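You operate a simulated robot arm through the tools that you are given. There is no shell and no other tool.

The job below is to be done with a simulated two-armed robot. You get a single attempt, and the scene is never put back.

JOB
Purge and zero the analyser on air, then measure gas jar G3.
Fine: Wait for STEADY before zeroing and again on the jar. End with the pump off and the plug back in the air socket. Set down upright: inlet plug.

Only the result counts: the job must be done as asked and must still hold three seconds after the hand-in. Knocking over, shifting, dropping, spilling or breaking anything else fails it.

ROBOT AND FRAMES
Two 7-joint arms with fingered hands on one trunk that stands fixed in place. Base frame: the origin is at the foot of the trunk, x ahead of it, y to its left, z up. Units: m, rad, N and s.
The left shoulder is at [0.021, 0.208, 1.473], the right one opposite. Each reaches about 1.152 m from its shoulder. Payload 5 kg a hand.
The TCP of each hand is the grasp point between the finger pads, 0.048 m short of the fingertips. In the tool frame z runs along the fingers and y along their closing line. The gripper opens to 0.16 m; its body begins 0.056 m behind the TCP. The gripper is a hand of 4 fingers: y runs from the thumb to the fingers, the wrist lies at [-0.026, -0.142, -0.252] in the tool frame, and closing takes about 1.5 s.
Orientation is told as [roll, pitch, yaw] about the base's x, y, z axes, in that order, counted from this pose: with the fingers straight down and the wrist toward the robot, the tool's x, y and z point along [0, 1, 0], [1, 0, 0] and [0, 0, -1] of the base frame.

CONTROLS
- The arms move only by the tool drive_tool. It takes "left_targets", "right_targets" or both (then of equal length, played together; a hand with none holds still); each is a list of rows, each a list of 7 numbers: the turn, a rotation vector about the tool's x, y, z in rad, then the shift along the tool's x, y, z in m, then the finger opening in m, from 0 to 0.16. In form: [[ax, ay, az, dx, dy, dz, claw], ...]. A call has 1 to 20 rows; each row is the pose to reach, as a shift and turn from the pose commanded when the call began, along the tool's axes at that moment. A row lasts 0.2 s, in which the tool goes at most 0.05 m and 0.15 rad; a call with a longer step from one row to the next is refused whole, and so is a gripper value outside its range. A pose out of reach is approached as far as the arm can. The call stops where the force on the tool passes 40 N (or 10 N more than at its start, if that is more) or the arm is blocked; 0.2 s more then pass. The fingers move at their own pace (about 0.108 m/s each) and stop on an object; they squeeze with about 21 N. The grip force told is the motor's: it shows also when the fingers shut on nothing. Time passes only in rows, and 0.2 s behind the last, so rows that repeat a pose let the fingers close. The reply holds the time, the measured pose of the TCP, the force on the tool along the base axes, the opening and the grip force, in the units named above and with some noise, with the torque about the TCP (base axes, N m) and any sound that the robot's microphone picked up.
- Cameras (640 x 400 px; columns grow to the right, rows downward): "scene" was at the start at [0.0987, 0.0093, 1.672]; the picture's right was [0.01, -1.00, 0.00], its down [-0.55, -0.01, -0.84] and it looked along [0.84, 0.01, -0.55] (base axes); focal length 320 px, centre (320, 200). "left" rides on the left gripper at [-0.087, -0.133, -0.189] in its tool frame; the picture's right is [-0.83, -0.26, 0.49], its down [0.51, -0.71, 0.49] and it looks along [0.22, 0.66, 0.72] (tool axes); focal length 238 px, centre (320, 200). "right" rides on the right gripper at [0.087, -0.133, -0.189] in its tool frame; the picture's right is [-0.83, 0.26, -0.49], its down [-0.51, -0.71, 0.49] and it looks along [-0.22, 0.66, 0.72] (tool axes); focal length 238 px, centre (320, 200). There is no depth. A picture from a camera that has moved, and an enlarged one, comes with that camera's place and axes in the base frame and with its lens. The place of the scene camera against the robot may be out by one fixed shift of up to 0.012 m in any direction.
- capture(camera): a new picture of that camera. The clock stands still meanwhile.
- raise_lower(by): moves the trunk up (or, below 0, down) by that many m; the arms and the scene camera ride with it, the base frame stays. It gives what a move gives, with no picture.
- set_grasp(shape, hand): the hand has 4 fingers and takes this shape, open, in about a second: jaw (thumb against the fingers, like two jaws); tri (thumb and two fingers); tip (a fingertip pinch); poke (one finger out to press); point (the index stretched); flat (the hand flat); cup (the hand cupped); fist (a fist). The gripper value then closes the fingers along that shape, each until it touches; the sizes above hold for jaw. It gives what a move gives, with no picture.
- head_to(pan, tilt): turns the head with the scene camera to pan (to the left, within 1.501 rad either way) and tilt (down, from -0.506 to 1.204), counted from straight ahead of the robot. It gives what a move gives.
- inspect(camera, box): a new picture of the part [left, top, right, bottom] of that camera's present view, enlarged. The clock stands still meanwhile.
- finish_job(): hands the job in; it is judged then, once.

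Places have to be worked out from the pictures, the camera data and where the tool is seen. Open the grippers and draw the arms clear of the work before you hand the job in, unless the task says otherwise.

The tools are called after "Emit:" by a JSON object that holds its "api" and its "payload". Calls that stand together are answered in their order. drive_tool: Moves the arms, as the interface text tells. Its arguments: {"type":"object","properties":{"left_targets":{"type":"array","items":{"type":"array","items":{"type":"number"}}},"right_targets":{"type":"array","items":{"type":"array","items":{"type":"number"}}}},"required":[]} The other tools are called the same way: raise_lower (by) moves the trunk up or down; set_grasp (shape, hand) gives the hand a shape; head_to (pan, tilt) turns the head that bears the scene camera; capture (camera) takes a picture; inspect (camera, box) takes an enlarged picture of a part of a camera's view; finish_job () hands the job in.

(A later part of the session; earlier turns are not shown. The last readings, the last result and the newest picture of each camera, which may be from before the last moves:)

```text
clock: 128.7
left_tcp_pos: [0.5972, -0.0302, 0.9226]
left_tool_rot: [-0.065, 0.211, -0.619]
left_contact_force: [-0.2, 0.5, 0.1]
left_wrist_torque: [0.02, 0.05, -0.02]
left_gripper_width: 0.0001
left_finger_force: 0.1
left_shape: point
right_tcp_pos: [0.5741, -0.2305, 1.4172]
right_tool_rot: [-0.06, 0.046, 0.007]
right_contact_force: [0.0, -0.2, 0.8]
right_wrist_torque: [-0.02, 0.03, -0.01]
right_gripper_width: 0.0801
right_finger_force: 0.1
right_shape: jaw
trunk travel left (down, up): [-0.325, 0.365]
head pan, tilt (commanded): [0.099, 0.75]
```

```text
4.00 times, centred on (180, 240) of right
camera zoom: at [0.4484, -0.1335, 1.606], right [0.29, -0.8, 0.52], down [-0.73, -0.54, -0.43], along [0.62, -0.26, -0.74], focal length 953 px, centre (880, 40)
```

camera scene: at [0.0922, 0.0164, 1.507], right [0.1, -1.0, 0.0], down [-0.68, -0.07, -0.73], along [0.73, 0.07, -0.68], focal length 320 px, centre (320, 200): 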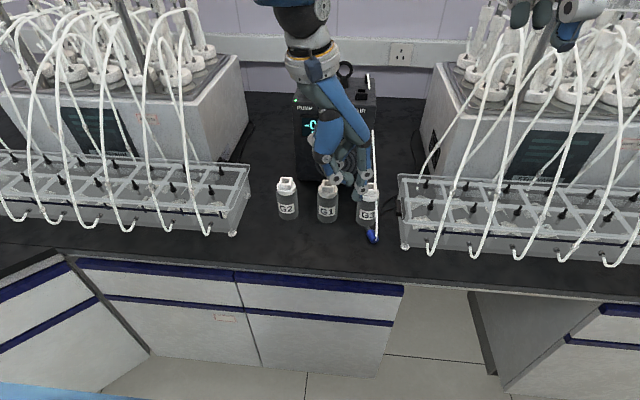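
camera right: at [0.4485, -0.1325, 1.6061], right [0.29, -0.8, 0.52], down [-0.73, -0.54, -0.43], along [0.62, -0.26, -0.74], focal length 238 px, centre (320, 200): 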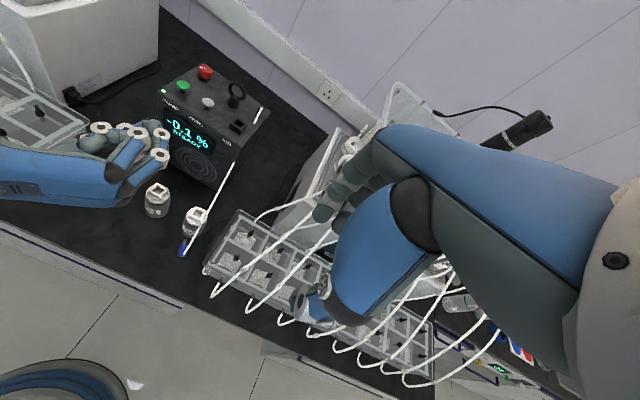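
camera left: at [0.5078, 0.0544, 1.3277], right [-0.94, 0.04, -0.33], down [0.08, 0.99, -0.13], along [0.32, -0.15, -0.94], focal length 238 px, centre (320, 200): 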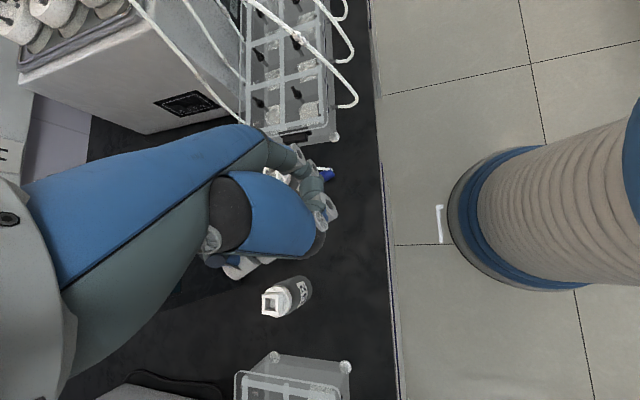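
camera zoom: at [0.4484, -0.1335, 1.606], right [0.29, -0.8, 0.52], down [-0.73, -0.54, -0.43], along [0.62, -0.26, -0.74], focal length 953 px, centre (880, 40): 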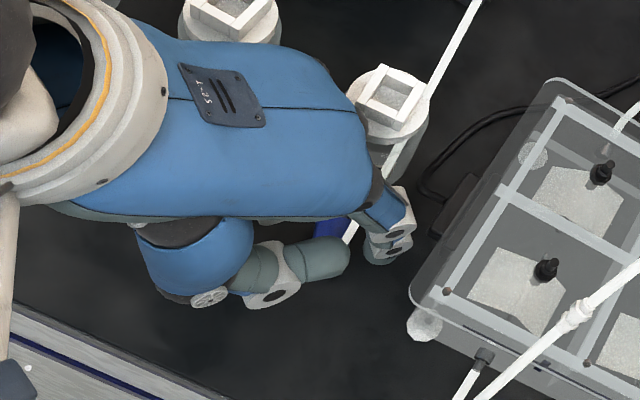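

The index is beside the plug's right flank and nothing is touched. I draw it slowly to the left-back, rolling the plug along.

Emit:
{"api": "drive_tool", "payload": {"left_targets": [[0, 0, 0, 0.004, -0.0068, 0.0012, 0.0], [0, 0, 0, 0.008, -0.0137, 0.0024, 0.0], [0, 0, 0, 0.012, -0.0205, 0.0036, 0.0], [0, 0, 0, 0.016, -0.0273, 0.0047, 0.0], [0, 0, 0, 0.02, -0.0342, 0.0059, 0.0], [0, 0, 0, 0.024, -0.041, 0.0071, 0.0], [0, 0, 0, 0.028, -0.0478, 0.0083, 0.0]]}}

Emit:
{"api": "inspect", "payload": {"camera": "right", "box": [100, 190, 240, 290]}}

Emit:
{"api": "inspect", "payload": {"camera": "scene", "box": [310, 170, 410, 270]}}

```text
clock: 130.2
left_tcp_pos: [0.5721, 0.0211, 0.9241]
left_tool_rot: [-0.064, 0.21, -0.617]
left_contact_force: [-0.4, 0.1, -0.8]
left_wrist_torque: [-0.02, -0.03, -0.02]
left_gripper_width: 0.0
left_finger_force: 0.1
left_shape: point
right_tcp_pos: [0.5727, -0.2293, 1.4167]
right_tool_rot: [-0.06, 0.045, 0.004]
right_contact_force: [-0.5, 0.1, -0.1]
right_wrist_torque: [0.02, 0.0, -0.02]
right_gripper_width: 0.0799
right_finger_force: 0.1
right_shape: jaw
trunk travel left (down, up): [-0.325, 0.365]
head pan, tilt (commanded): [0.099, 0.75]
```

```text
4.00 times, centred on (170, 240) of right
camera zoom: at [0.4476, -0.1332, 1.6063], right [0.29, -0.8, 0.52], down [-0.73, -0.54, -0.43], along [0.62, -0.26, -0.74], focal length 953 px, centre (920, 40)
```

zoom: 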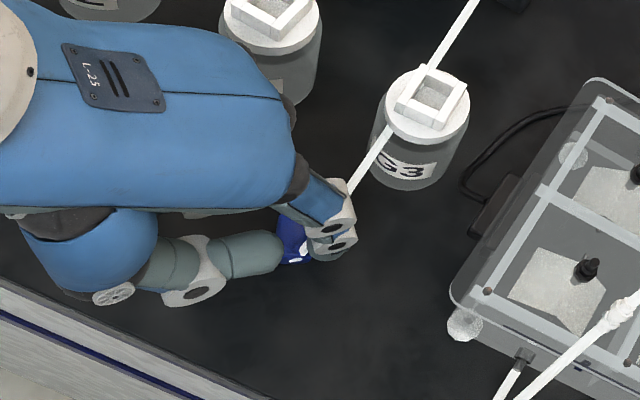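

```text
4.00 times, centred on (360, 220) of scene
camera zoom: at [0.0918, 0.0164, 1.507], right [0.1, -1.0, 0.0], down [-0.68, -0.07, -0.73], along [0.73, 0.07, -0.68], focal length 1281 px, centre (160, 120)
```

zoom: 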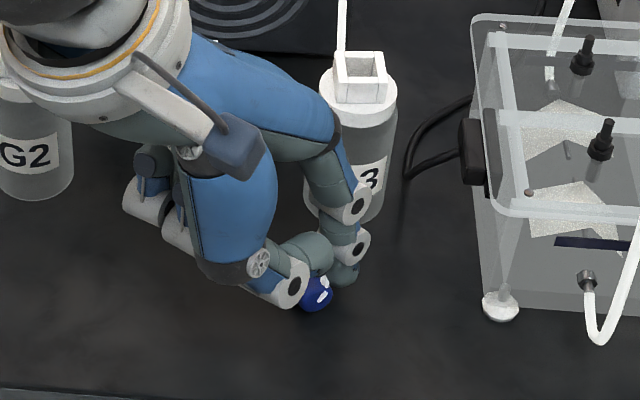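

It works: the plug has rolled left with the finger, with no force on anything else. I continue a further 7 cm the same way.

Emit:
{"api": "drive_tool", "payload": {"left_targets": [[0, 0, 0, 0.004, -0.0068, 0.0012, 0.0], [0, 0, 0, 0.008, -0.0137, 0.0024, 0.0], [0, 0, 0, 0.012, -0.0205, 0.0036, 0.0], [0, 0, 0, 0.016, -0.0273, 0.0047, 0.0], [0, 0, 0, 0.02, -0.0342, 0.0059, 0.0], [0, 0, 0, 0.024, -0.041, 0.0071, 0.0], [0, 0, 0, 0.028, -0.0478, 0.0083, 0.0], [0, 0, 0, 0.032, -0.0546, 0.0095, 0.0], [0, 0, 0, 0.0335, -0.0573, 0.01, 0.0], [0, 0, 0, 0.0345, -0.059, 0.0103, 0.0], [0, 0, 0, 0.035, -0.0598, 0.0104, 0.0], [0, 0, 0, 0.035, -0.0598, 0.0104, 0.0]]}}

Emit:
{"api": "inspect", "payload": {"camera": "right", "box": [60, 170, 220, 290]}}

Emit:
{"api": "inspect", "payload": {"camera": "scene", "box": [290, 170, 410, 280]}}

```text
clock: 132.8
left_tcp_pos: [0.5429, 0.0842, 0.9245]
left_tool_rot: [-0.064, 0.212, -0.617]
left_contact_force: [0.1, 0.5, 0.1]
left_wrist_torque: [-0.03, -0.01, 0.0]
left_gripper_width: 0.0
left_finger_force: 0.1
left_shape: point
right_tcp_pos: [0.5725, -0.2298, 1.4171]
right_tool_rot: [-0.06, 0.046, 0.007]
right_contact_force: [0.0, 0.4, 0.1]
right_wrist_torque: [0.01, -0.01, -0.01]
right_gripper_width: 0.08
right_finger_force: 0.0
right_shape: jaw
trunk travel left (down, up): [-0.325, 0.365]
head pan, tilt (commanded): [0.099, 0.75]
```

```text
3.33 times, centred on (140, 230) of right
camera zoom: at [0.4479, -0.1333, 1.6062], right [0.29, -0.8, 0.52], down [-0.73, -0.54, -0.43], along [0.62, -0.26, -0.74], focal length 794 px, centre (920, 100)
```

zoom: 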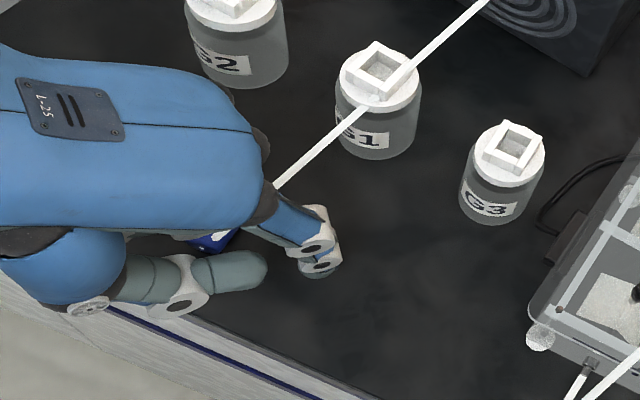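

```text
3.64 times, centred on (350, 225) of scene
camera zoom: at [0.092, 0.0164, 1.507], right [0.1, -1.0, 0.0], down [-0.68, -0.07, -0.73], along [0.73, 0.07, -0.68], focal length 1164 px, centre (211, 109)
```

zoom: 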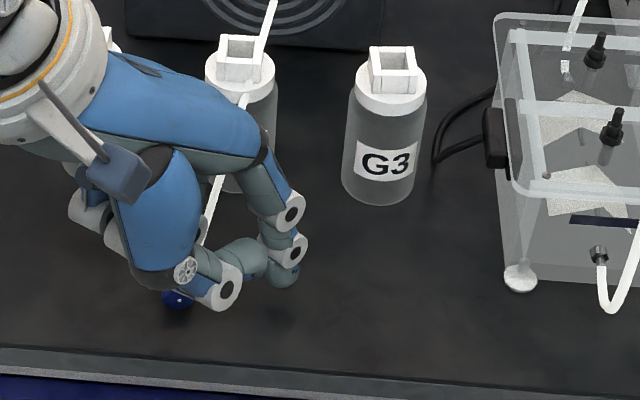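

The plug rolled ahead of the finger and is now under my hand. I lift straight up and look where it came to rest.

Emit:
{"api": "drive_tool", "payload": {"left_targets": [[0, 0, 0, -0.0025, -0.008, -0.039, 0.0], [0, 0, 0, -0.0055, -0.018, -0.086, 0.0], [0, 0, 0, -0.0085, -0.028, -0.132, 0.0]]}}

Emit:
{"api": "inspect", "payload": {"camera": "right", "box": [40, 170, 240, 300]}}

Emit:
{"api": "inspect", "payload": {"camera": "scene", "box": [250, 170, 410, 290]}}

Emit:
{"api": "capture", "payload": {"camera": "left"}}

```text
clock: 133.7
left_tcp_pos: [0.5421, 0.0843, 1.059]
left_tool_rot: [-0.065, 0.212, -0.62]
left_contact_force: [-2.8, 0.4, -1.7]
left_wrist_torque: [-0.01, -0.14, 0.05]
left_gripper_width: 0.0001
left_finger_force: 0.1
left_shape: point
right_tcp_pos: [0.571, -0.2305, 1.4184]
right_tool_rot: [-0.059, 0.041, 0.004]
right_contact_force: [-1.1, 1.4, 0.1]
right_wrist_torque: [0.0, -0.15, -0.03]
right_gripper_width: 0.08
right_finger_force: 0.1
right_shape: jaw
trunk travel left (down, up): [-0.325, 0.365]
head pan, tilt (commanded): [0.099, 0.75]
```

```text
3.08 times, centred on (140, 235) of right
camera zoom: at [0.4457, -0.1334, 1.6071], right [0.29, -0.8, 0.52], down [-0.73, -0.54, -0.43], along [0.62, -0.26, -0.74], focal length 733 px, centre (874, 92)
```

zoom: 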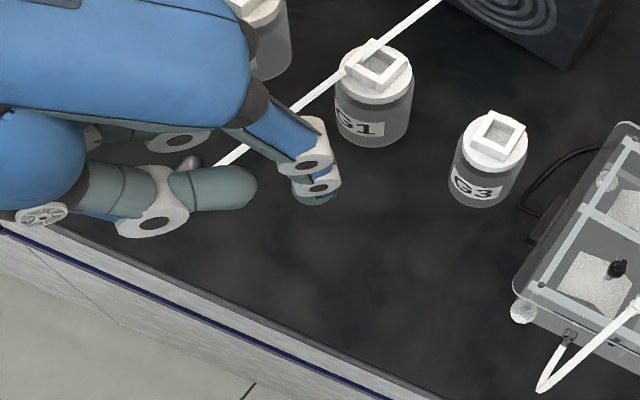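

```text
3.33 times, centred on (330, 230) of scene
camera zoom: at [0.0902, 0.0163, 1.5071], right [0.1, -1.0, 0.0], down [-0.68, -0.07, -0.73], along [0.73, 0.07, -0.68], focal length 1068 px, centre (287, 100)
```

zoom: 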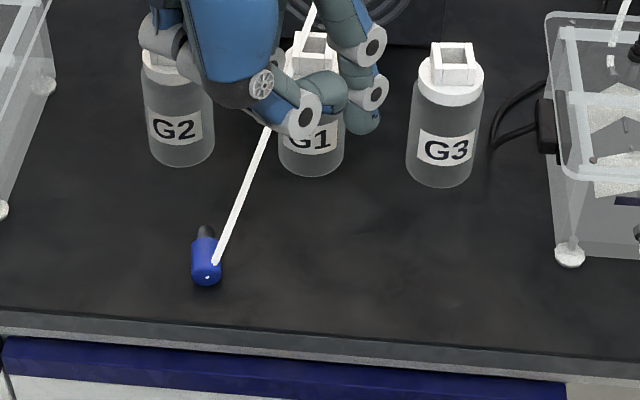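

```text
taken
camera left: at [0.427, 0.0745, 1.2769], right [-0.78, -0.5, -0.37], down [-0.38, 0.85, -0.36], along [0.5, -0.14, -0.86], focal length 238 px, centre (320, 200)
```

left: 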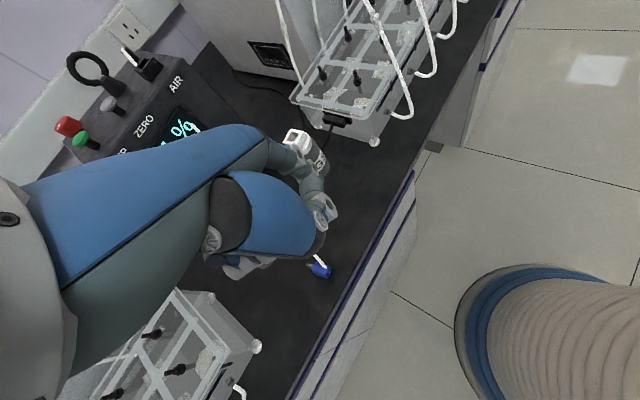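

The plug is now in the open at nose (0.613, 0.120), tube end (0.566, 0.112). I take the tri shape, then turn to yaw 1.745 (fingers left, thumb right), square to the plug, with the levelling tilt, above its tube-end half.

Emit:
{"api": "set_grasp", "payload": {"hand": "left", "shape": "tri"}}

Emit:
{"api": "drive_tool", "payload": {"left_targets": [[-0.009, -0.0287, -0.136, 0.0032, 0.0008, 0.0014, 0.06], [-0.0176, -0.0574, -0.272, 0.0064, 0.0015, 0.0028, 0.06], [-0.0265, -0.0861, -0.407, 0.0096, 0.0023, 0.0041, 0.06], [-0.0353, -0.1148, -0.543, 0.0128, 0.0031, 0.0055, 0.06], [-0.0441, -0.1435, -0.679, 0.016, 0.0039, 0.0069, 0.06], [-0.0529, -0.1722, -0.815, 0.0192, 0.0046, 0.0083, 0.06], [-0.0618, -0.2009, -0.951, 0.0224, 0.0054, 0.0096, 0.06], [-0.0706, -0.2296, -1.087, 0.0256, 0.0062, 0.011, 0.06], [-0.0794, -0.2584, -1.222, 0.0289, 0.0069, 0.0124, 0.06], [-0.0882, -0.2871, -1.358, 0.0321, 0.0077, 0.0138, 0.06], [-0.097, -0.3158, -1.494, 0.0353, 0.0085, 0.0151, 0.06], [-0.1059, -0.3445, -1.63, 0.0385, 0.0092, 0.0165, 0.06], [-0.1147, -0.3732, -1.766, 0.0417, 0.01, 0.0179, 0.06], [-0.1235, -0.4019, -1.902, 0.0449, 0.0108, 0.0193, 0.06], [-0.1323, -0.4306, -2.037, 0.0481, 0.0116, 0.0206, 0.06], [-0.1412, -0.4593, -2.173, 0.0513, 0.0123, 0.022, 0.06], [-0.15, -0.488, -2.309, 0.0545, 0.0131, 0.0234, 0.06]]}}

Emit:
{"api": "inspect", "payload": {"camera": "scene", "box": [250, 170, 370, 290]}}

Emit:
{"api": "inspect", "payload": {"camera": "right", "box": [20, 170, 180, 290]}}

Emit:
{"api": "inspect", "payload": {"camera": "left", "box": [250, 150, 430, 330]}}

```text
clock: 134.6
left_tcp_pos: [0.5438, 0.0829, 1.0594]
left_tool_rot: [-0.065, 0.21, -0.617]
left_contact_force: [-0.2, 0.2, 1.1]
left_wrist_torque: [0.01, -0.02, 0.0]
left_gripper_width: 0.1596
left_finger_force: 0.1
left_shape: tri
right_tcp_pos: [0.5734, -0.2306, 1.4171]
right_tool_rot: [-0.057, 0.045, 0.004]
right_contact_force: [-0.5, -0.5, -0.1]
right_wrist_torque: [0.01, -0.04, 0.0]
right_gripper_width: 0.0801
right_finger_force: 0.1
right_shape: jaw
trunk travel left (down, up): [-0.325, 0.365]
head pan, tilt (commanded): [0.099, 0.75]
```

```text
clock: 138.2
left_tcp_pos: [0.5794, 0.1233, 1.0301]
left_tool_rot: [-0.063, 0.206, 1.752]
left_contact_force: [-0.9, 0.1, -0.2]
left_wrist_torque: [-0.02, 0.06, 0.02]
left_gripper_width: 0.0604
left_finger_force: 0.0
left_shape: tri
left hand out of reach, approached as far as the arm can: row 8
right_tcp_pos: [0.5736, -0.2303, 1.4163]
right_tool_rot: [-0.06, 0.046, 0.006]
right_contact_force: [0.2, -0.2, 0.5]
right_wrist_torque: [0.01, 0.04, -0.02]
right_gripper_width: 0.0799
right_finger_force: 0.0
right_shape: jaw
trunk travel left (down, up): [-0.325, 0.365]
head pan, tilt (commanded): [0.099, 0.75]
```

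```text
3.33 times, centred on (310, 230) of scene
camera zoom: at [0.0925, 0.0162, 1.5069], right [0.1, -1.0, 0.0], down [-0.68, -0.07, -0.73], along [0.73, 0.07, -0.68], focal length 1068 px, centre (353, 100)
```

zoom: 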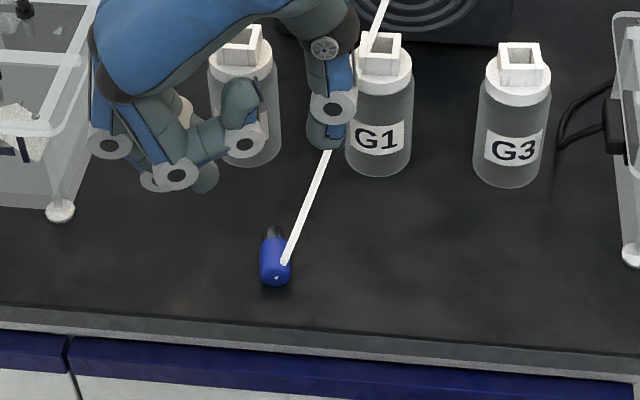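

```text
3.33 times, centred on (100, 230) of right
camera zoom: at [0.4485, -0.1334, 1.606], right [0.29, -0.8, 0.52], down [-0.73, -0.54, -0.43], along [0.62, -0.26, -0.74], focal length 794 px, centre (1053, 100)
```

zoom: 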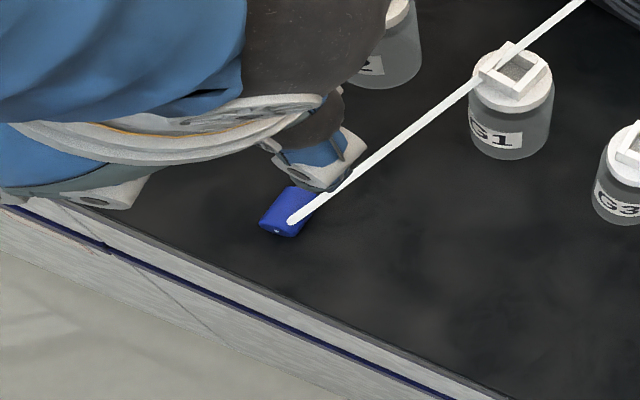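

```text
2.22 times, centred on (340, 240) of left
camera zoom: at [0.669, 0.0484, 1.2466], right [0.91, -0.18, -0.37], down [-0.32, -0.87, -0.37], along [-0.26, 0.45, -0.85], focal length 530 px, centre (276, 111)
```

zoom: 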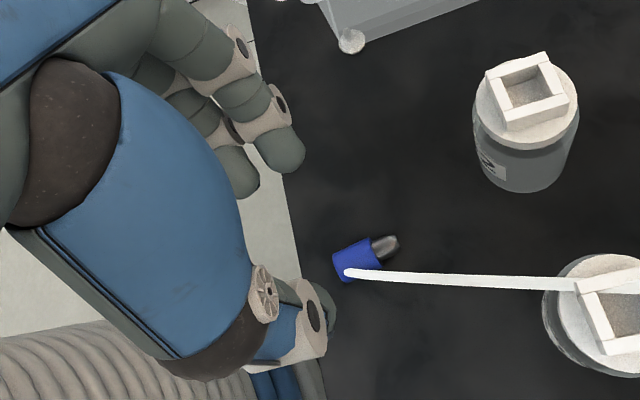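

The plug is at rest and square to the hand; I need a 7 mm shift toward its nose and a small levelling. I correct that and descend to about 1 cm above the final height.

Emit:
{"api": "drive_tool", "payload": {"left_targets": [[0, 0.03, 0, -0.0031, -0.0013, 0.0005, 0.055], [0, 0.063, 0, -0.0062, -0.0026, 0.001, 0.055], [0, 0.063, 0, -0.0034, 0.0066, 0.045, 0.055], [0, 0.063, 0, -0.0006, 0.0158, 0.089, 0.055], [0, 0.063, 0, 0.0009, 0.021, 0.1134, 0.055]]}}

Emit:
{"api": "inspect", "payload": {"camera": "scene", "box": [260, 190, 350, 270]}}

Emit:
{"api": "inspect", "payload": {"camera": "left", "box": [260, 170, 400, 310]}}

```text
clock: 139.3
left_tcp_pos: [0.5856, 0.1237, 0.915]
left_tool_rot: [-0.001, 0.207, 1.748]
left_contact_force: [0.9, 0.4, 1.1]
left_wrist_torque: [-0.01, 0.1, 0.0]
left_gripper_width: 0.0554
left_finger_force: 0.0
left_shape: tri
right_tcp_pos: [0.5733, -0.2303, 1.4171]
right_tool_rot: [-0.059, 0.046, 0.005]
right_contact_force: [0.7, 0.1, 0.3]
right_wrist_torque: [0.0, 0.01, 0.02]
right_gripper_width: 0.08
right_finger_force: 0.1
right_shape: jaw
trunk travel left (down, up): [-0.325, 0.365]
head pan, tilt (commanded): [0.099, 0.75]
```

```text
5.00 times, centred on (305, 230) of scene
camera zoom: at [0.0923, 0.0162, 1.507], right [0.1, -1.0, 0.0], down [-0.68, -0.07, -0.73], along [0.73, 0.07, -0.68], focal length 1601 px, centre (395, 50)
```

zoom: 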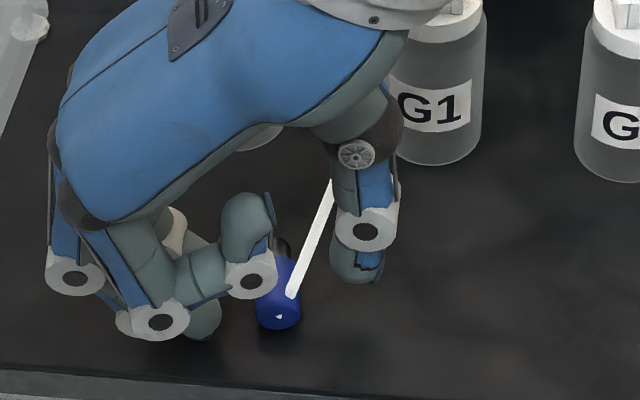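

```text
2.86 times, centred on (330, 240) of left
camera zoom: at [0.687, 0.0487, 1.1272], right [0.88, -0.2, -0.42], down [-0.36, -0.87, -0.34], along [-0.3, 0.45, -0.84], focal length 681 px, centre (291, 86)
```

zoom: 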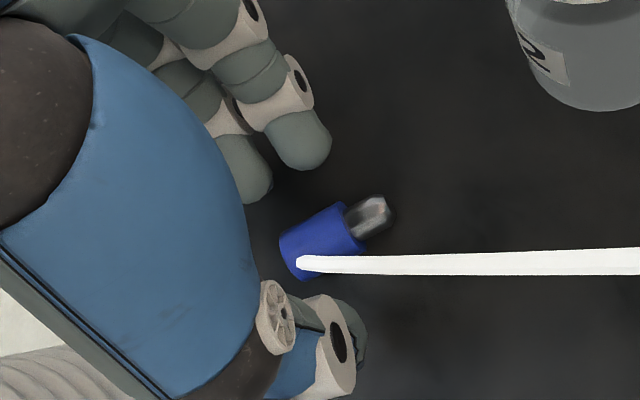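

The view is clear: index will land on the nose-side half, the thumb opposite the middle, and the middle finger at the tube end. I shift 3 mm toward the nose, descend the last 9 mm and close gently.

Emit:
{"api": "drive_tool", "payload": {"left_targets": [[0, 0, 0, -0.003, 0.001, 0.0049, 0.055], [0, 0, 0, -0.003, 0.0018, 0.0086, 0.055], [0, 0, 0, -0.003, 0.0018, 0.0086, 0.045], [0, 0, 0, -0.003, 0.0018, 0.0086, 0.035], [0, 0, 0, -0.003, 0.0018, 0.0086, 0.03]]}}

Emit:
{"api": "inspect", "payload": {"camera": "left", "box": [260, 170, 400, 310]}}

Emit:
{"api": "inspect", "payload": {"camera": "scene", "box": [260, 190, 350, 270]}}

```text
clock: 140.6
left_tcp_pos: [0.5879, 0.1238, 0.906]
left_tool_rot: [0.002, 0.206, 1.747]
left_contact_force: [-0.3, -0.7, -0.8]
left_wrist_torque: [0.05, -0.01, -0.01]
left_gripper_width: 0.0309
left_finger_force: 0.1
left_shape: tri
right_tcp_pos: [0.5729, -0.2306, 1.4166]
right_tool_rot: [-0.057, 0.045, 0.005]
right_contact_force: [0.3, 0.3, 0.3]
right_wrist_torque: [-0.05, 0.0, -0.01]
right_gripper_width: 0.0797
right_finger_force: 0.0
right_shape: jaw
trunk travel left (down, up): [-0.325, 0.365]
head pan, tilt (commanded): [0.099, 0.75]
```

```text
2.86 times, centred on (330, 240) of left
camera zoom: at [0.6902, 0.048, 1.1179], right [0.88, -0.2, -0.42], down [-0.36, -0.87, -0.34], along [-0.3, 0.45, -0.84], focal length 681 px, centre (291, 86)
```

zoom: 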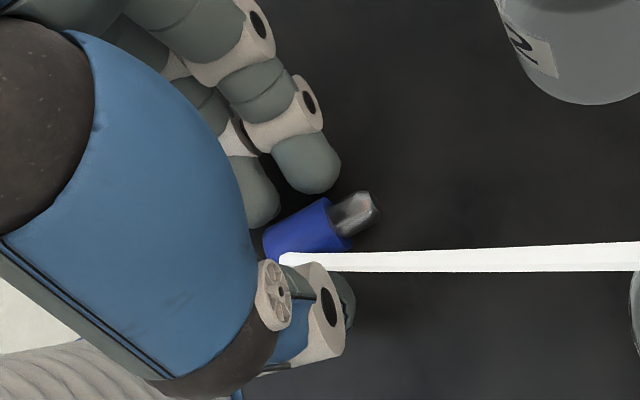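

```text
5.00 times, centred on (305, 230) of scene
camera zoom: at [0.092, 0.0162, 1.507], right [0.1, -1.0, 0.0], down [-0.68, -0.07, -0.73], along [0.73, 0.07, -0.68], focal length 1601 px, centre (395, 50)
```

zoom: 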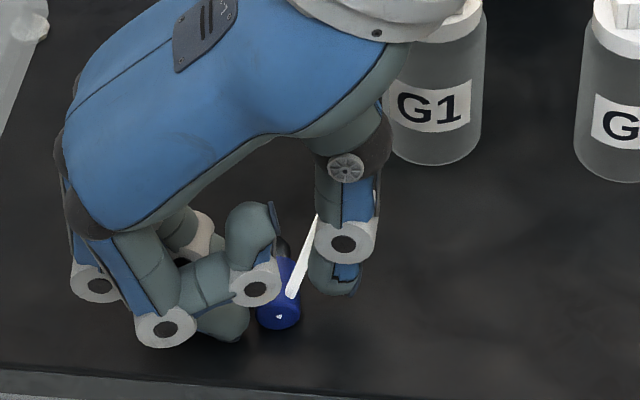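

The index is now a bit too close to the nose end, so I shift 4 mm back toward the tube end and close the grip.

Emit:
{"api": "drive_tool", "payload": {"left_targets": [[0, 0, 0, 0.004, 0, 0, 0.03], [0, 0, 0, 0.004, 0, 0, 0.024], [0, 0, 0, 0.004, 0, 0, 0.018], [0, 0, 0, 0.004, 0, 0, 0.012], [0, 0, 0, 0.004, 0, 0, 0.006], [0, 0, 0, 0.004, 0, 0, 0.0], [0, 0, 0, 0.004, 0, 0, 0.0]]}}

Emit:
{"api": "inspect", "payload": {"camera": "left", "box": [260, 170, 400, 310]}}

Emit:
{"api": "inspect", "payload": {"camera": "scene", "box": [260, 190, 350, 270]}}

```text
clock: 142.2
left_tcp_pos: [0.5853, 0.1231, 0.9057]
left_tool_rot: [-0.001, 0.205, 1.747]
left_contact_force: [0.1, -1.0, 2.0]
left_wrist_torque: [0.01, 0.01, -0.03]
left_gripper_width: 0.0105
left_finger_force: 20.3
left_shape: tri
right_tcp_pos: [0.5729, -0.23, 1.4172]
right_tool_rot: [-0.059, 0.045, 0.004]
right_contact_force: [0.6, 0.0, 0.1]
right_wrist_torque: [0.0, -0.03, 0.0]
right_gripper_width: 0.0798
right_finger_force: 0.1
right_shape: jaw
trunk travel left (down, up): [-0.325, 0.365]
head pan, tilt (commanded): [0.099, 0.75]
```

```text
2.86 times, centred on (330, 240) of left
camera zoom: at [0.6861, 0.0477, 1.1182], right [0.88, -0.2, -0.42], down [-0.36, -0.87, -0.34], along [-0.3, 0.45, -0.84], focal length 681 px, centre (291, 86)
```

zoom: 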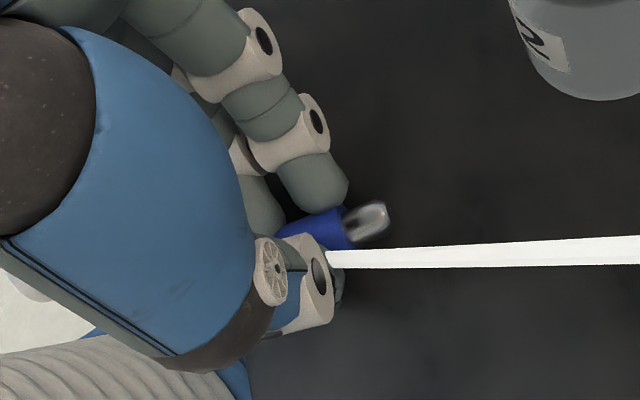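

```text
5.00 times, centred on (305, 230) of scene
camera zoom: at [0.0919, 0.0161, 1.507], right [0.1, -1.0, 0.0], down [-0.68, -0.07, -0.73], along [0.73, 0.07, -0.68], focal length 1601 px, centre (395, 50)
```

zoom: 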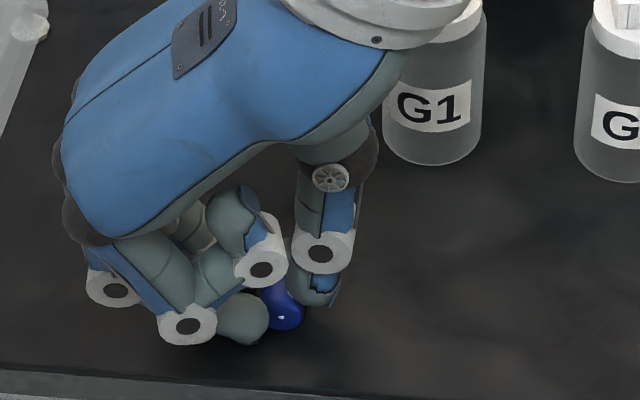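

The plug is gripped (20 N at width 0.0105). I lift it 12 cm straight up and check that it stays aligned in the hand.

Emit:
{"api": "drive_tool", "payload": {"left_targets": [[0, 0, 0, 0, -0.003, -0.0147, 0.0], [0, 0, 0, 0, -0.0082, -0.0392, 0.0], [0, 0, 0, 0, -0.0164, -0.0783, 0.0], [0, 0, 0, 0, -0.0246, -0.1175, 0.0]]}}

Emit:
{"api": "inspect", "payload": {"camera": "left", "box": [260, 170, 400, 310]}}

Emit:
{"api": "inspect", "payload": {"camera": "scene", "box": [250, 160, 350, 260]}}

```text
clock: 143.2
left_tcp_pos: [0.5819, 0.1215, 1.0275]
left_tool_rot: [-0.001, 0.205, 1.749]
left_contact_force: [0.4, 0.1, -0.2]
left_wrist_torque: [0.01, -0.08, 0.0]
left_gripper_width: 0.0105
left_finger_force: 20.6
left_shape: tri
right_tcp_pos: [0.5708, -0.231, 1.4184]
right_tool_rot: [-0.06, 0.047, 0.006]
right_contact_force: [-1.5, -0.1, -0.1]
right_wrist_torque: [0.04, -0.06, 0.03]
right_gripper_width: 0.08
right_finger_force: 0.0
right_shape: jaw
trunk travel left (down, up): [-0.325, 0.365]
head pan, tilt (commanded): [0.099, 0.75]
```

```text
2.86 times, centred on (330, 240) of left
camera zoom: at [0.684, 0.0468, 1.2395], right [0.88, -0.2, -0.42], down [-0.36, -0.87, -0.34], along [-0.3, 0.45, -0.84], focal length 681 px, centre (291, 86)
```

zoom: 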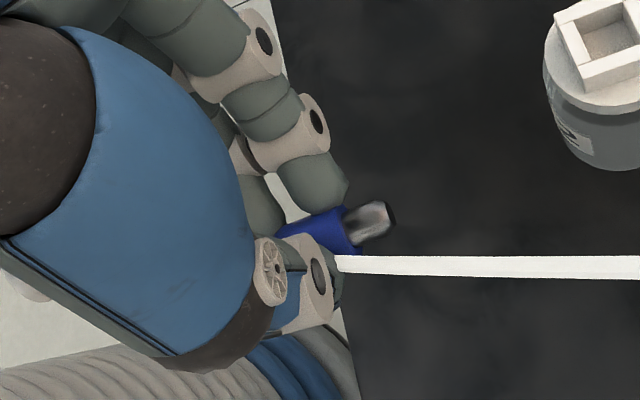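

```text
4.00 times, centred on (300, 210) of scene
camera zoom: at [0.0908, 0.0161, 1.5071], right [0.1, -1.0, 0.0], down [-0.68, -0.07, -0.73], along [0.73, 0.07, -0.68], focal length 1281 px, centre (400, 160)
```

zoom: 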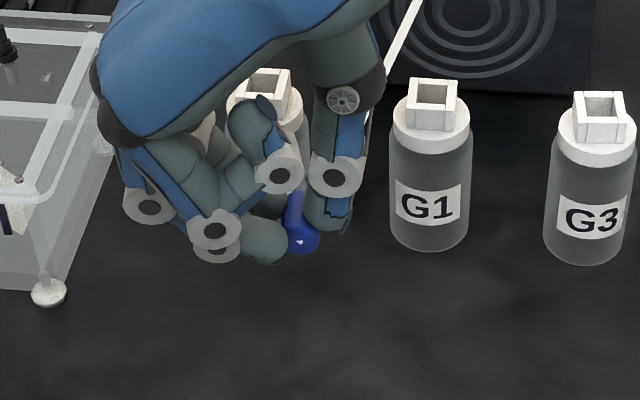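

The plug is held squarely, nose free and pointing forward. I raise it and turn the hand about the vertical to yaw −0.9 while moving to the middle, ready to pitch the fingers forward.

Emit:
{"api": "drive_tool", "payload": {"left_targets": [[0, 0.0284, 0.1365, -0.0047, -0.0091, -0.0267, 0.0], [0, 0.0568, 0.273, -0.0094, -0.0182, -0.0534, 0.0], [0, 0.0852, 0.4096, -0.0141, -0.0227, -0.0667, 0.0], [0, 0.1136, 0.5461, -0.0187, -0.0272, -0.0733, 0.0], [0, 0.142, 0.6826, -0.0234, -0.0317, -0.0779, 0.0], [0, 0.1704, 0.8192, -0.0281, -0.0362, -0.0825, 0.0], [0, 0.1988, 0.9557, -0.0328, -0.0407, -0.087, 0.0], [0, 0.2272, 1.0922, -0.0375, -0.0452, -0.0915, 0.0], [0, 0.2555, 1.2287, -0.0422, -0.0497, -0.096, 0.0], [0, 0.2839, 1.3653, -0.0468, -0.0542, -0.1005, 0.0], [0, 0.3123, 1.5018, -0.0515, -0.0587, -0.105, 0.0], [0, 0.3407, 1.6383, -0.0562, -0.0632, -0.1095, 0.0], [0, 0.3691, 1.7749, -0.0609, -0.0677, -0.114, 0.0], [0, 0.3975, 1.9114, -0.0656, -0.0722, -0.1185, 0.0], [0, 0.4259, 2.0479, -0.0703, -0.0767, -0.123, 0.0], [0, 0.4543, 2.1845, -0.0749, -0.0812, -0.125, 0.0], [0, 0.4827, 2.321, -0.0796, -0.0837, -0.126, 0.0], [0, 0.5111, 2.4575, -0.0843, -0.0857, -0.127, 0.0], [0, 0.5395, 2.594, -0.089, -0.086, -0.1277, 0.0]]}}

Emit:
{"api": "inspect", "payload": {"camera": "right", "box": [60, 60, 260, 260]}}

Emit:
{"api": "capture", "payload": {"camera": "scene"}}

```text
clock: 147.2
left_tcp_pos: [0.6839, 0.0812, 1.1684]
left_tool_rot: [0.0, 0.204, -0.904]
left_contact_force: [-0.2, 1.4, -1.0]
left_wrist_torque: [-0.05, 0.03, 0.04]
left_gripper_width: 0.0102
left_finger_force: 20.6
left_shape: tri
right_tcp_pos: [0.5737, -0.2302, 1.4165]
right_tool_rot: [-0.061, 0.047, 0.004]
right_contact_force: [-0.5, 0.8, -0.5]
right_wrist_torque: [-0.02, 0.01, 0.02]
right_gripper_width: 0.0798
right_finger_force: 0.0
right_shape: jaw
trunk travel left (down, up): [-0.325, 0.365]
head pan, tilt (commanded): [0.099, 0.75]
```

```text
2.00 times, centred on (160, 160) of right
camera zoom: at [0.4489, -0.1326, 1.6059], right [0.29, -0.8, 0.52], down [-0.73, -0.54, -0.43], along [0.62, -0.26, -0.74], focal length 477 px, centre (640, 280)
```

zoom: 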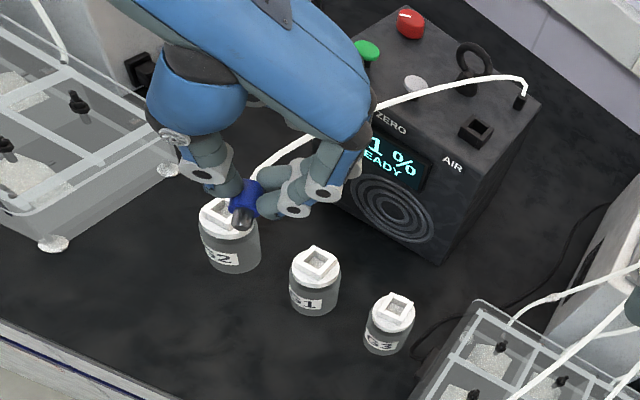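

```text
taken
camera scene: at [0.0929, 0.0169, 1.5069], right [0.1, -1.0, 0.0], down [-0.68, -0.07, -0.73], along [0.73, 0.07, -0.68], focal length 320 px, centre (320, 200)
```

scene: 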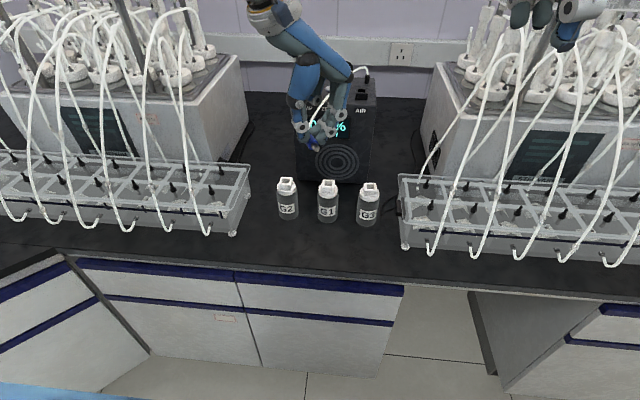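

Still firmly held. Now I pitch the hand so that the fingers come up to horizontal and the plug turns nose-down, in steps.

Emit:
{"api": "drive_tool", "payload": {"left_targets": [[0, 0.1371, -0.0284, 0, 0, 0, 0.0], [0, 0.2741, -0.0567, 0, 0, 0, 0.0], [0, 0.4112, -0.0851, 0, 0, 0, 0.0], [0, 0.5482, -0.1135, 0, 0, 0, 0.0], [0, 0.6853, -0.1418, 0, 0, 0, 0.0], [0, 0.8224, -0.1702, 0, 0, 0, 0.0], [0, 0.9594, -0.1985, 0, 0, 0, 0.0], [0, 1.0965, -0.2269, 0, 0, 0, 0.0], [0, 1.2335, -0.2553, 0, 0, 0, 0.0], [0, 1.3706, -0.2836, 0, 0, 0, 0.0]]}}

Emit:
{"api": "inspect", "payload": {"camera": "right", "box": [60, 80, 220, 240]}}

Emit:
{"api": "capture", "payload": {"camera": "left"}}

```text
clock: 149.3
left_tcp_pos: [0.6849, 0.0805, 1.1683]
left_tool_rot: [1.404, 0.036, -0.702]
left_contact_force: [1.5, 0.1, -0.3]
left_wrist_torque: [-0.08, 0.09, 0.04]
left_gripper_width: 0.0091
left_finger_force: 21.6
left_shape: tri
left hand out of reach, approached as far as the arm can: row 5
right_tcp_pos: [0.5743, -0.2304, 1.4168]
right_tool_rot: [-0.059, 0.047, 0.006]
right_contact_force: [1.0, -0.7, -0.7]
right_wrist_torque: [0.02, 0.1, -0.01]
right_gripper_width: 0.0796
right_finger_force: 0.0
right_shape: jaw
trunk travel left (down, up): [-0.325, 0.365]
head pan, tilt (commanded): [0.099, 0.75]
```

```text
2.50 times, centred on (140, 160) of right
camera zoom: at [0.4496, -0.1335, 1.6055], right [0.29, -0.8, 0.52], down [-0.73, -0.54, -0.43], along [0.62, -0.26, -0.74], focal length 596 px, centre (770, 300)
```

zoom: 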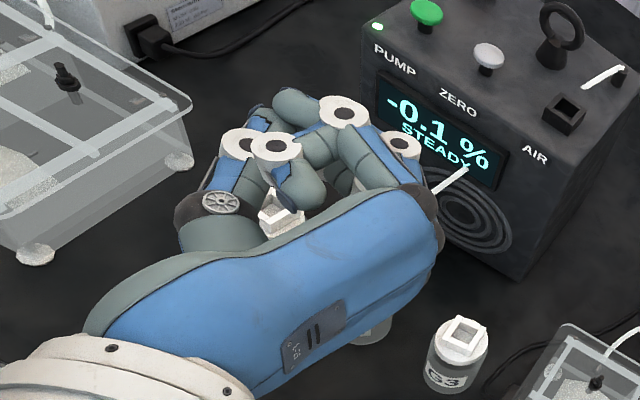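

```text
taken
camera left: at [0.4518, 0.0135, 1.1184], right [0.0, 0.45, -0.89], down [-0.16, 0.88, 0.44], along [0.99, 0.15, 0.07], focal length 238 px, centre (320, 200)
```

left: 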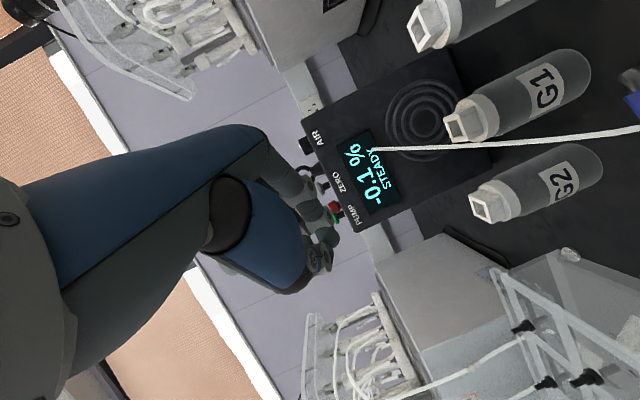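

The tube now leads down past the hand, so the plug has slipped out during the pitch. I look for it.

Emit:
{"api": "capture", "payload": {"camera": "scene"}}

Emit:
{"api": "capture", "payload": {"camera": "right"}}

Emit:
{"api": "inspect", "payload": {"camera": "left", "box": [480, 40, 640, 240]}}

```text
taken
camera scene: at [0.0935, 0.0161, 1.5068], right [0.1, -1.0, 0.0], down [-0.68, -0.07, -0.73], along [0.73, 0.07, -0.68], focal length 320 px, centre (320, 200)
```

scene: 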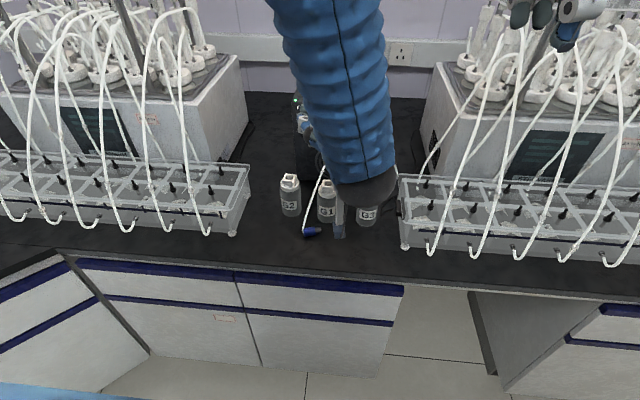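

```text
taken
camera right: at [0.4496, -0.1335, 1.6055], right [0.29, -0.8, 0.52], down [-0.73, -0.54, -0.43], along [0.62, -0.26, -0.74], focal length 238 px, centre (320, 200)
```

right: 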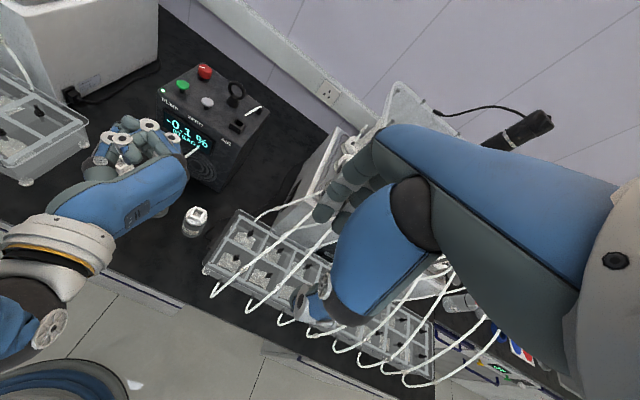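

```text
2.00 times, centred on (560, 140) of left
camera zoom: at [0.4518, 0.0135, 1.1184], right [0.0, 0.45, -0.89], down [-0.16, 0.88, 0.44], along [0.99, 0.15, 0.07], focal length 477 px, centre (-160, 320)
```

zoom: 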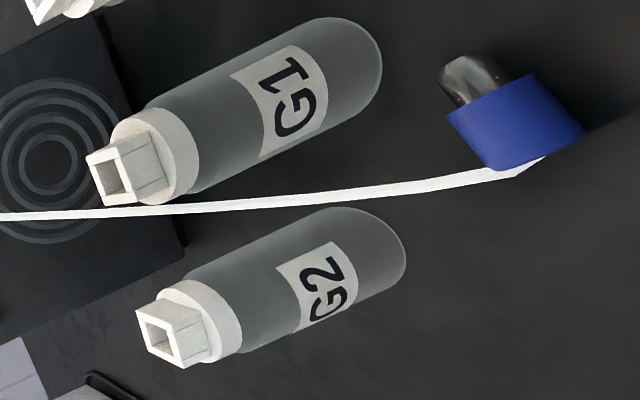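

The plug dropped onto the bench in front of G1/G2. I check carefully that the jars haven't shifted, comparing with earlier views.

Emit:
{"api": "inspect", "payload": {"camera": "scene", "box": [250, 160, 410, 260]}}

```text
4.00 times, centred on (330, 210) of scene
camera zoom: at [0.0935, 0.0161, 1.5068], right [0.1, -1.0, 0.0], down [-0.68, -0.07, -0.73], along [0.73, 0.07, -0.68], focal length 1281 px, centre (280, 160)
```

zoom: 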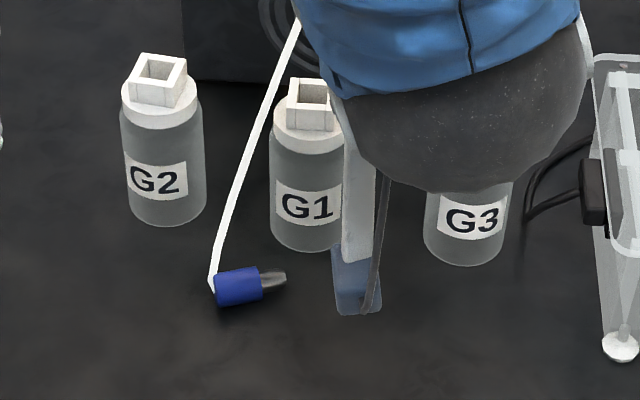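

G1 and G3 are unchanged, but G2 has been nudged back about 2 cm by the falling plug; I'll set it back later. The plug now lies at nose (0.655, 0.057), tube end (0.640, 0.098). I return the hand to fingers-down.

Emit:
{"api": "drive_tool", "payload": {"left_targets": [[0, -0.1371, 0.0284, 0, 0, 0, 0.03], [0, -0.2741, 0.0567, 0, 0, 0, 0.06], [0, -0.4112, 0.0851, 0, 0, 0, 0.06], [0, -0.5482, 0.1135, 0, 0, 0, 0.06], [0, -0.6853, 0.1418, 0, 0, 0, 0.06], [0, -0.8224, 0.1702, 0, 0, 0, 0.06], [0, -0.9594, 0.1985, 0, 0, 0, 0.06], [0, -1.0965, 0.2269, 0, 0, 0, 0.06], [0, -1.2335, 0.2553, 0, 0, 0, 0.06], [0, -1.3706, 0.2836, 0, 0, 0, 0.06]]}}

Emit:
{"api": "inspect", "payload": {"camera": "scene", "box": [250, 160, 410, 260]}}

Emit:
{"api": "inspect", "payload": {"camera": "right", "box": [40, 150, 240, 290]}}

```text
clock: 151.6
left_tcp_pos: [0.6834, 0.0803, 1.1698]
left_tool_rot: [-0.004, 0.204, -0.904]
left_contact_force: [0.4, 0.8, -0.4]
left_wrist_torque: [-0.04, 0.05, 0.01]
left_gripper_width: 0.0597
left_finger_force: 0.1
left_shape: tri
right_tcp_pos: [0.5748, -0.2292, 1.4161]
right_tool_rot: [-0.062, 0.047, 0.004]
right_contact_force: [0.6, 0.6, 0.5]
right_wrist_torque: [-0.09, 0.06, 0.01]
right_gripper_width: 0.0799
right_finger_force: 0.2
right_shape: jaw
trunk travel left (down, up): [-0.325, 0.365]
head pan, tilt (commanded): [0.099, 0.75]
```

```text
4.00 times, centred on (330, 210) of scene
camera zoom: at [0.0932, 0.0175, 1.5069], right [0.1, -0.99, 0.0], down [-0.68, -0.07, -0.73], along [0.73, 0.07, -0.68], focal length 1281 px, centre (280, 160)
```

zoom: 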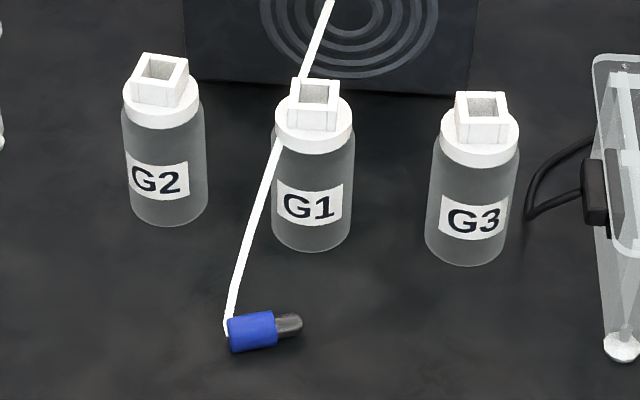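

```text
2.86 times, centred on (140, 220) of right
camera zoom: at [0.4492, -0.1318, 1.6058], right [0.29, -0.8, 0.52], down [-0.73, -0.54, -0.43], along [0.62, -0.26, -0.74], focal length 681 px, centre (834, 143)
```

zoom: 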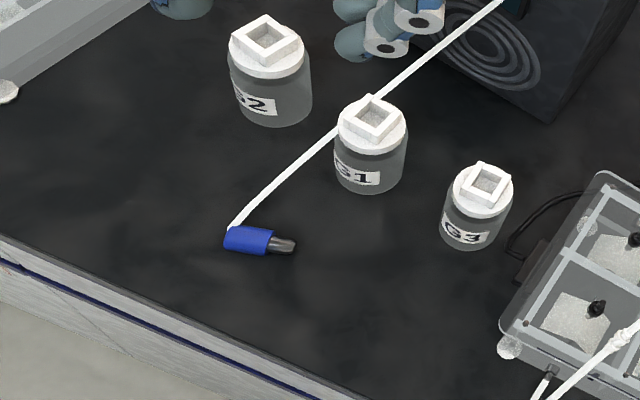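

The plug came to rest nearer to me: tube end (0.603, 0.088), nose (0.619, 0.047), agreeing in two cameras. A grasp at yaw 0.34 centred exactly on the blue body (both fingertips on it, thumb opposite) should be stable. I turn and move above it.

Emit:
{"api": "drive_tool", "payload": {"left_targets": [[0, -0.0279, -0.1349, -0.0063, -0.0005, 0.016, 0.06], [0, -0.0558, -0.2698, -0.0126, -0.001, 0.032, 0.06], [0, -0.0837, -0.4047, -0.0189, -0.0015, 0.048, 0.06], [0, -0.1116, -0.5396, -0.0252, -0.002, 0.064, 0.06], [0, -0.1396, -0.6744, -0.0314, -0.0024, 0.08, 0.06], [0, -0.1675, -0.8093, -0.0377, -0.0029, 0.096, 0.06], [0, -0.1954, -0.9442, -0.044, -0.0034, 0.112, 0.06], [0, -0.2233, -1.0791, -0.0503, -0.0039, 0.128, 0.06], [0, -0.2512, -1.214, -0.0566, -0.0044, 0.1439, 0.06], [0, -0.2512, -1.214, -0.0566, -0.0044, 0.1439, 0.06]]}}

Emit:
{"api": "inspect", "payload": {"camera": "left", "box": [250, 150, 430, 330]}}

Emit:
{"api": "inspect", "payload": {"camera": "scene", "box": [260, 170, 380, 270]}}

Emit:
{"api": "inspect", "payload": {"camera": "right", "box": [40, 170, 180, 270]}}

```text
clock: 153.8
left_tcp_pos: [0.6162, 0.0707, 1.0302]
left_tool_rot: [0.0, 0.204, 0.337]
left_contact_force: [0.1, -1.3, 1.2]
left_wrist_torque: [-0.01, -0.05, -0.03]
left_gripper_width: 0.0598
left_finger_force: 0.0
left_shape: tri
right_tcp_pos: [0.5728, -0.2301, 1.4159]
right_tool_rot: [-0.059, 0.045, 0.004]
right_contact_force: [-1.2, 0.2, -0.5]
right_wrist_torque: [0.0, -0.06, 0.0]
right_gripper_width: 0.0798
right_finger_force: 0.0
right_shape: jaw
trunk travel left (down, up): [-0.325, 0.365]
head pan, tilt (commanded): [0.099, 0.75]
```

```text
2.22 times, centred on (340, 240) of left
camera zoom: at [0.5592, -0.042, 1.241], right [-0.06, -0.9, -0.42], down [-0.92, 0.22, -0.34], along [0.4, 0.37, -0.84], focal length 530 px, centre (276, 111)
```

zoom: 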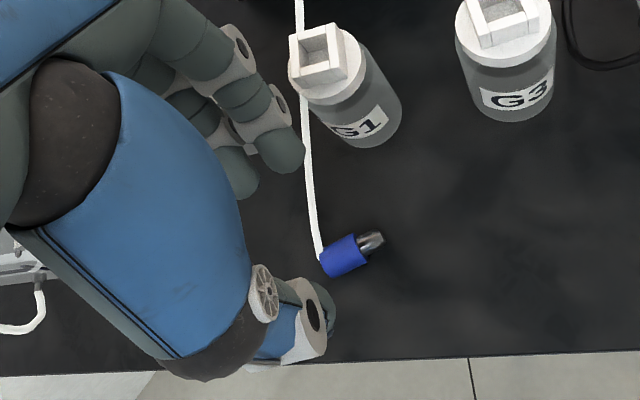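

```text
4.00 times, centred on (320, 220) of scene
camera zoom: at [0.0915, 0.016, 1.5071], right [0.1, -1.0, 0.0], down [-0.68, -0.07, -0.73], along [0.73, 0.07, -0.68], focal length 1281 px, centre (320, 120)
```

zoom: 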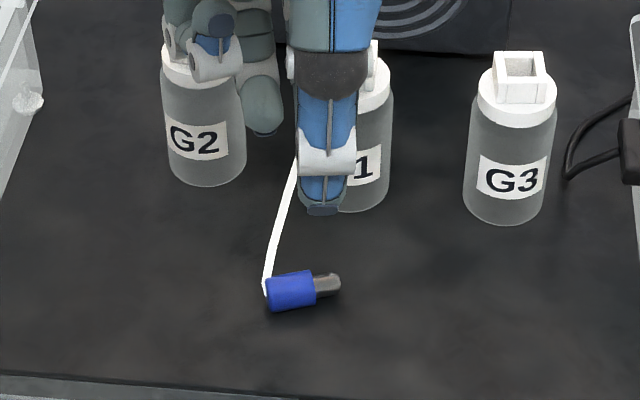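

```text
4.00 times, centred on (110, 220) of right
camera zoom: at [0.4474, -0.1337, 1.6064], right [0.29, -0.8, 0.52], down [-0.73, -0.54, -0.43], along [0.62, -0.26, -0.74], focal length 953 px, centre (1160, 120)
```

zoom: 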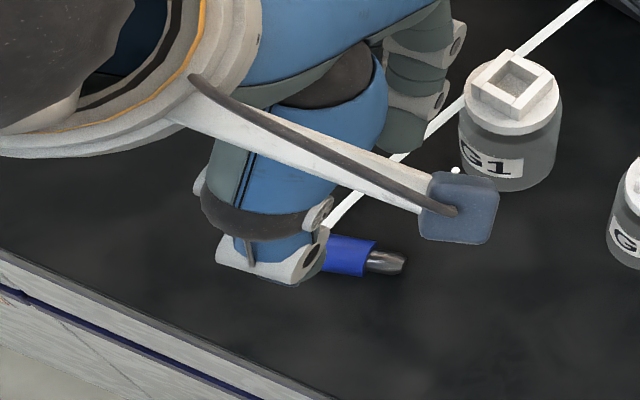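

The plug is at rest and in line. I shift a few mm and descend to 1 cm above the final height for a close look.

Emit:
{"api": "drive_tool", "payload": {"left_targets": [[0, 0, 0, 0.002, 0.0049, -0.001, 0.055], [0, 0, 0, 0.002, 0.014, 0.043, 0.055], [0, 0, 0, 0.002, 0.023, 0.0865, 0.055], [0, 0, 0, 0.002, 0.0282, 0.1116, 0.055], [0, 0, 0, 0.002, 0.0282, 0.1116, 0.055]]}}

Emit:
{"api": "inspect", "payload": {"camera": "left", "box": [260, 170, 400, 310]}}

Emit:
{"api": "inspect", "payload": {"camera": "right", "box": [60, 190, 160, 260]}}

```text
clock: 154.9
left_tcp_pos: [0.6218, 0.0756, 0.9139]
left_tool_rot: [0.0, 0.204, 0.337]
left_contact_force: [-0.4, 0.8, -0.5]
left_wrist_torque: [0.01, -0.03, 0.02]
left_gripper_width: 0.0552
left_finger_force: 0.1
left_shape: tri
right_tcp_pos: [0.5727, -0.2298, 1.4162]
right_tool_rot: [-0.058, 0.045, 0.004]
right_contact_force: [0.1, -0.3, 0.9]
right_wrist_torque: [0.0, -0.03, -0.01]
right_gripper_width: 0.08
right_finger_force: 0.0
right_shape: jaw
trunk travel left (down, up): [-0.325, 0.365]
head pan, tilt (commanded): [0.099, 0.75]
```

```text
2.86 times, centred on (330, 240) of left
camera zoom: at [0.5643, -0.0376, 1.1258], right [-0.06, -0.9, -0.42], down [-0.92, 0.22, -0.34], along [0.4, 0.37, -0.84], focal length 681 px, centre (291, 86)
```

zoom: 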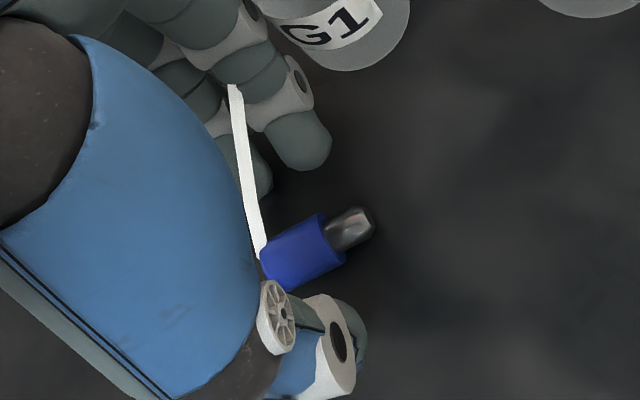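

```text
5.71 times, centred on (110, 225) of right
camera zoom: at [0.4475, -0.1335, 1.6063], right [0.29, -0.8, 0.52], down [-0.73, -0.54, -0.43], along [0.62, -0.26, -0.74], focal length 1362 px, centre (1520, 57)
```

zoom: 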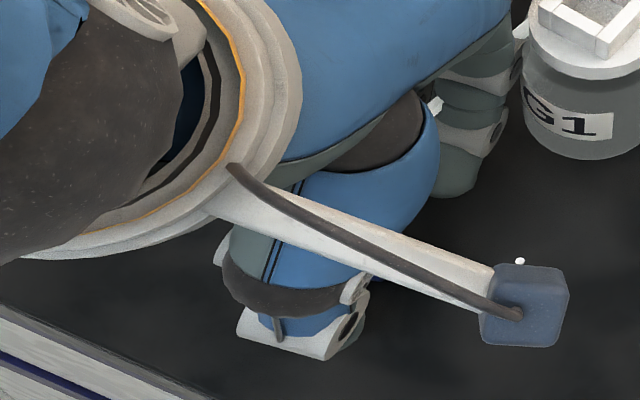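

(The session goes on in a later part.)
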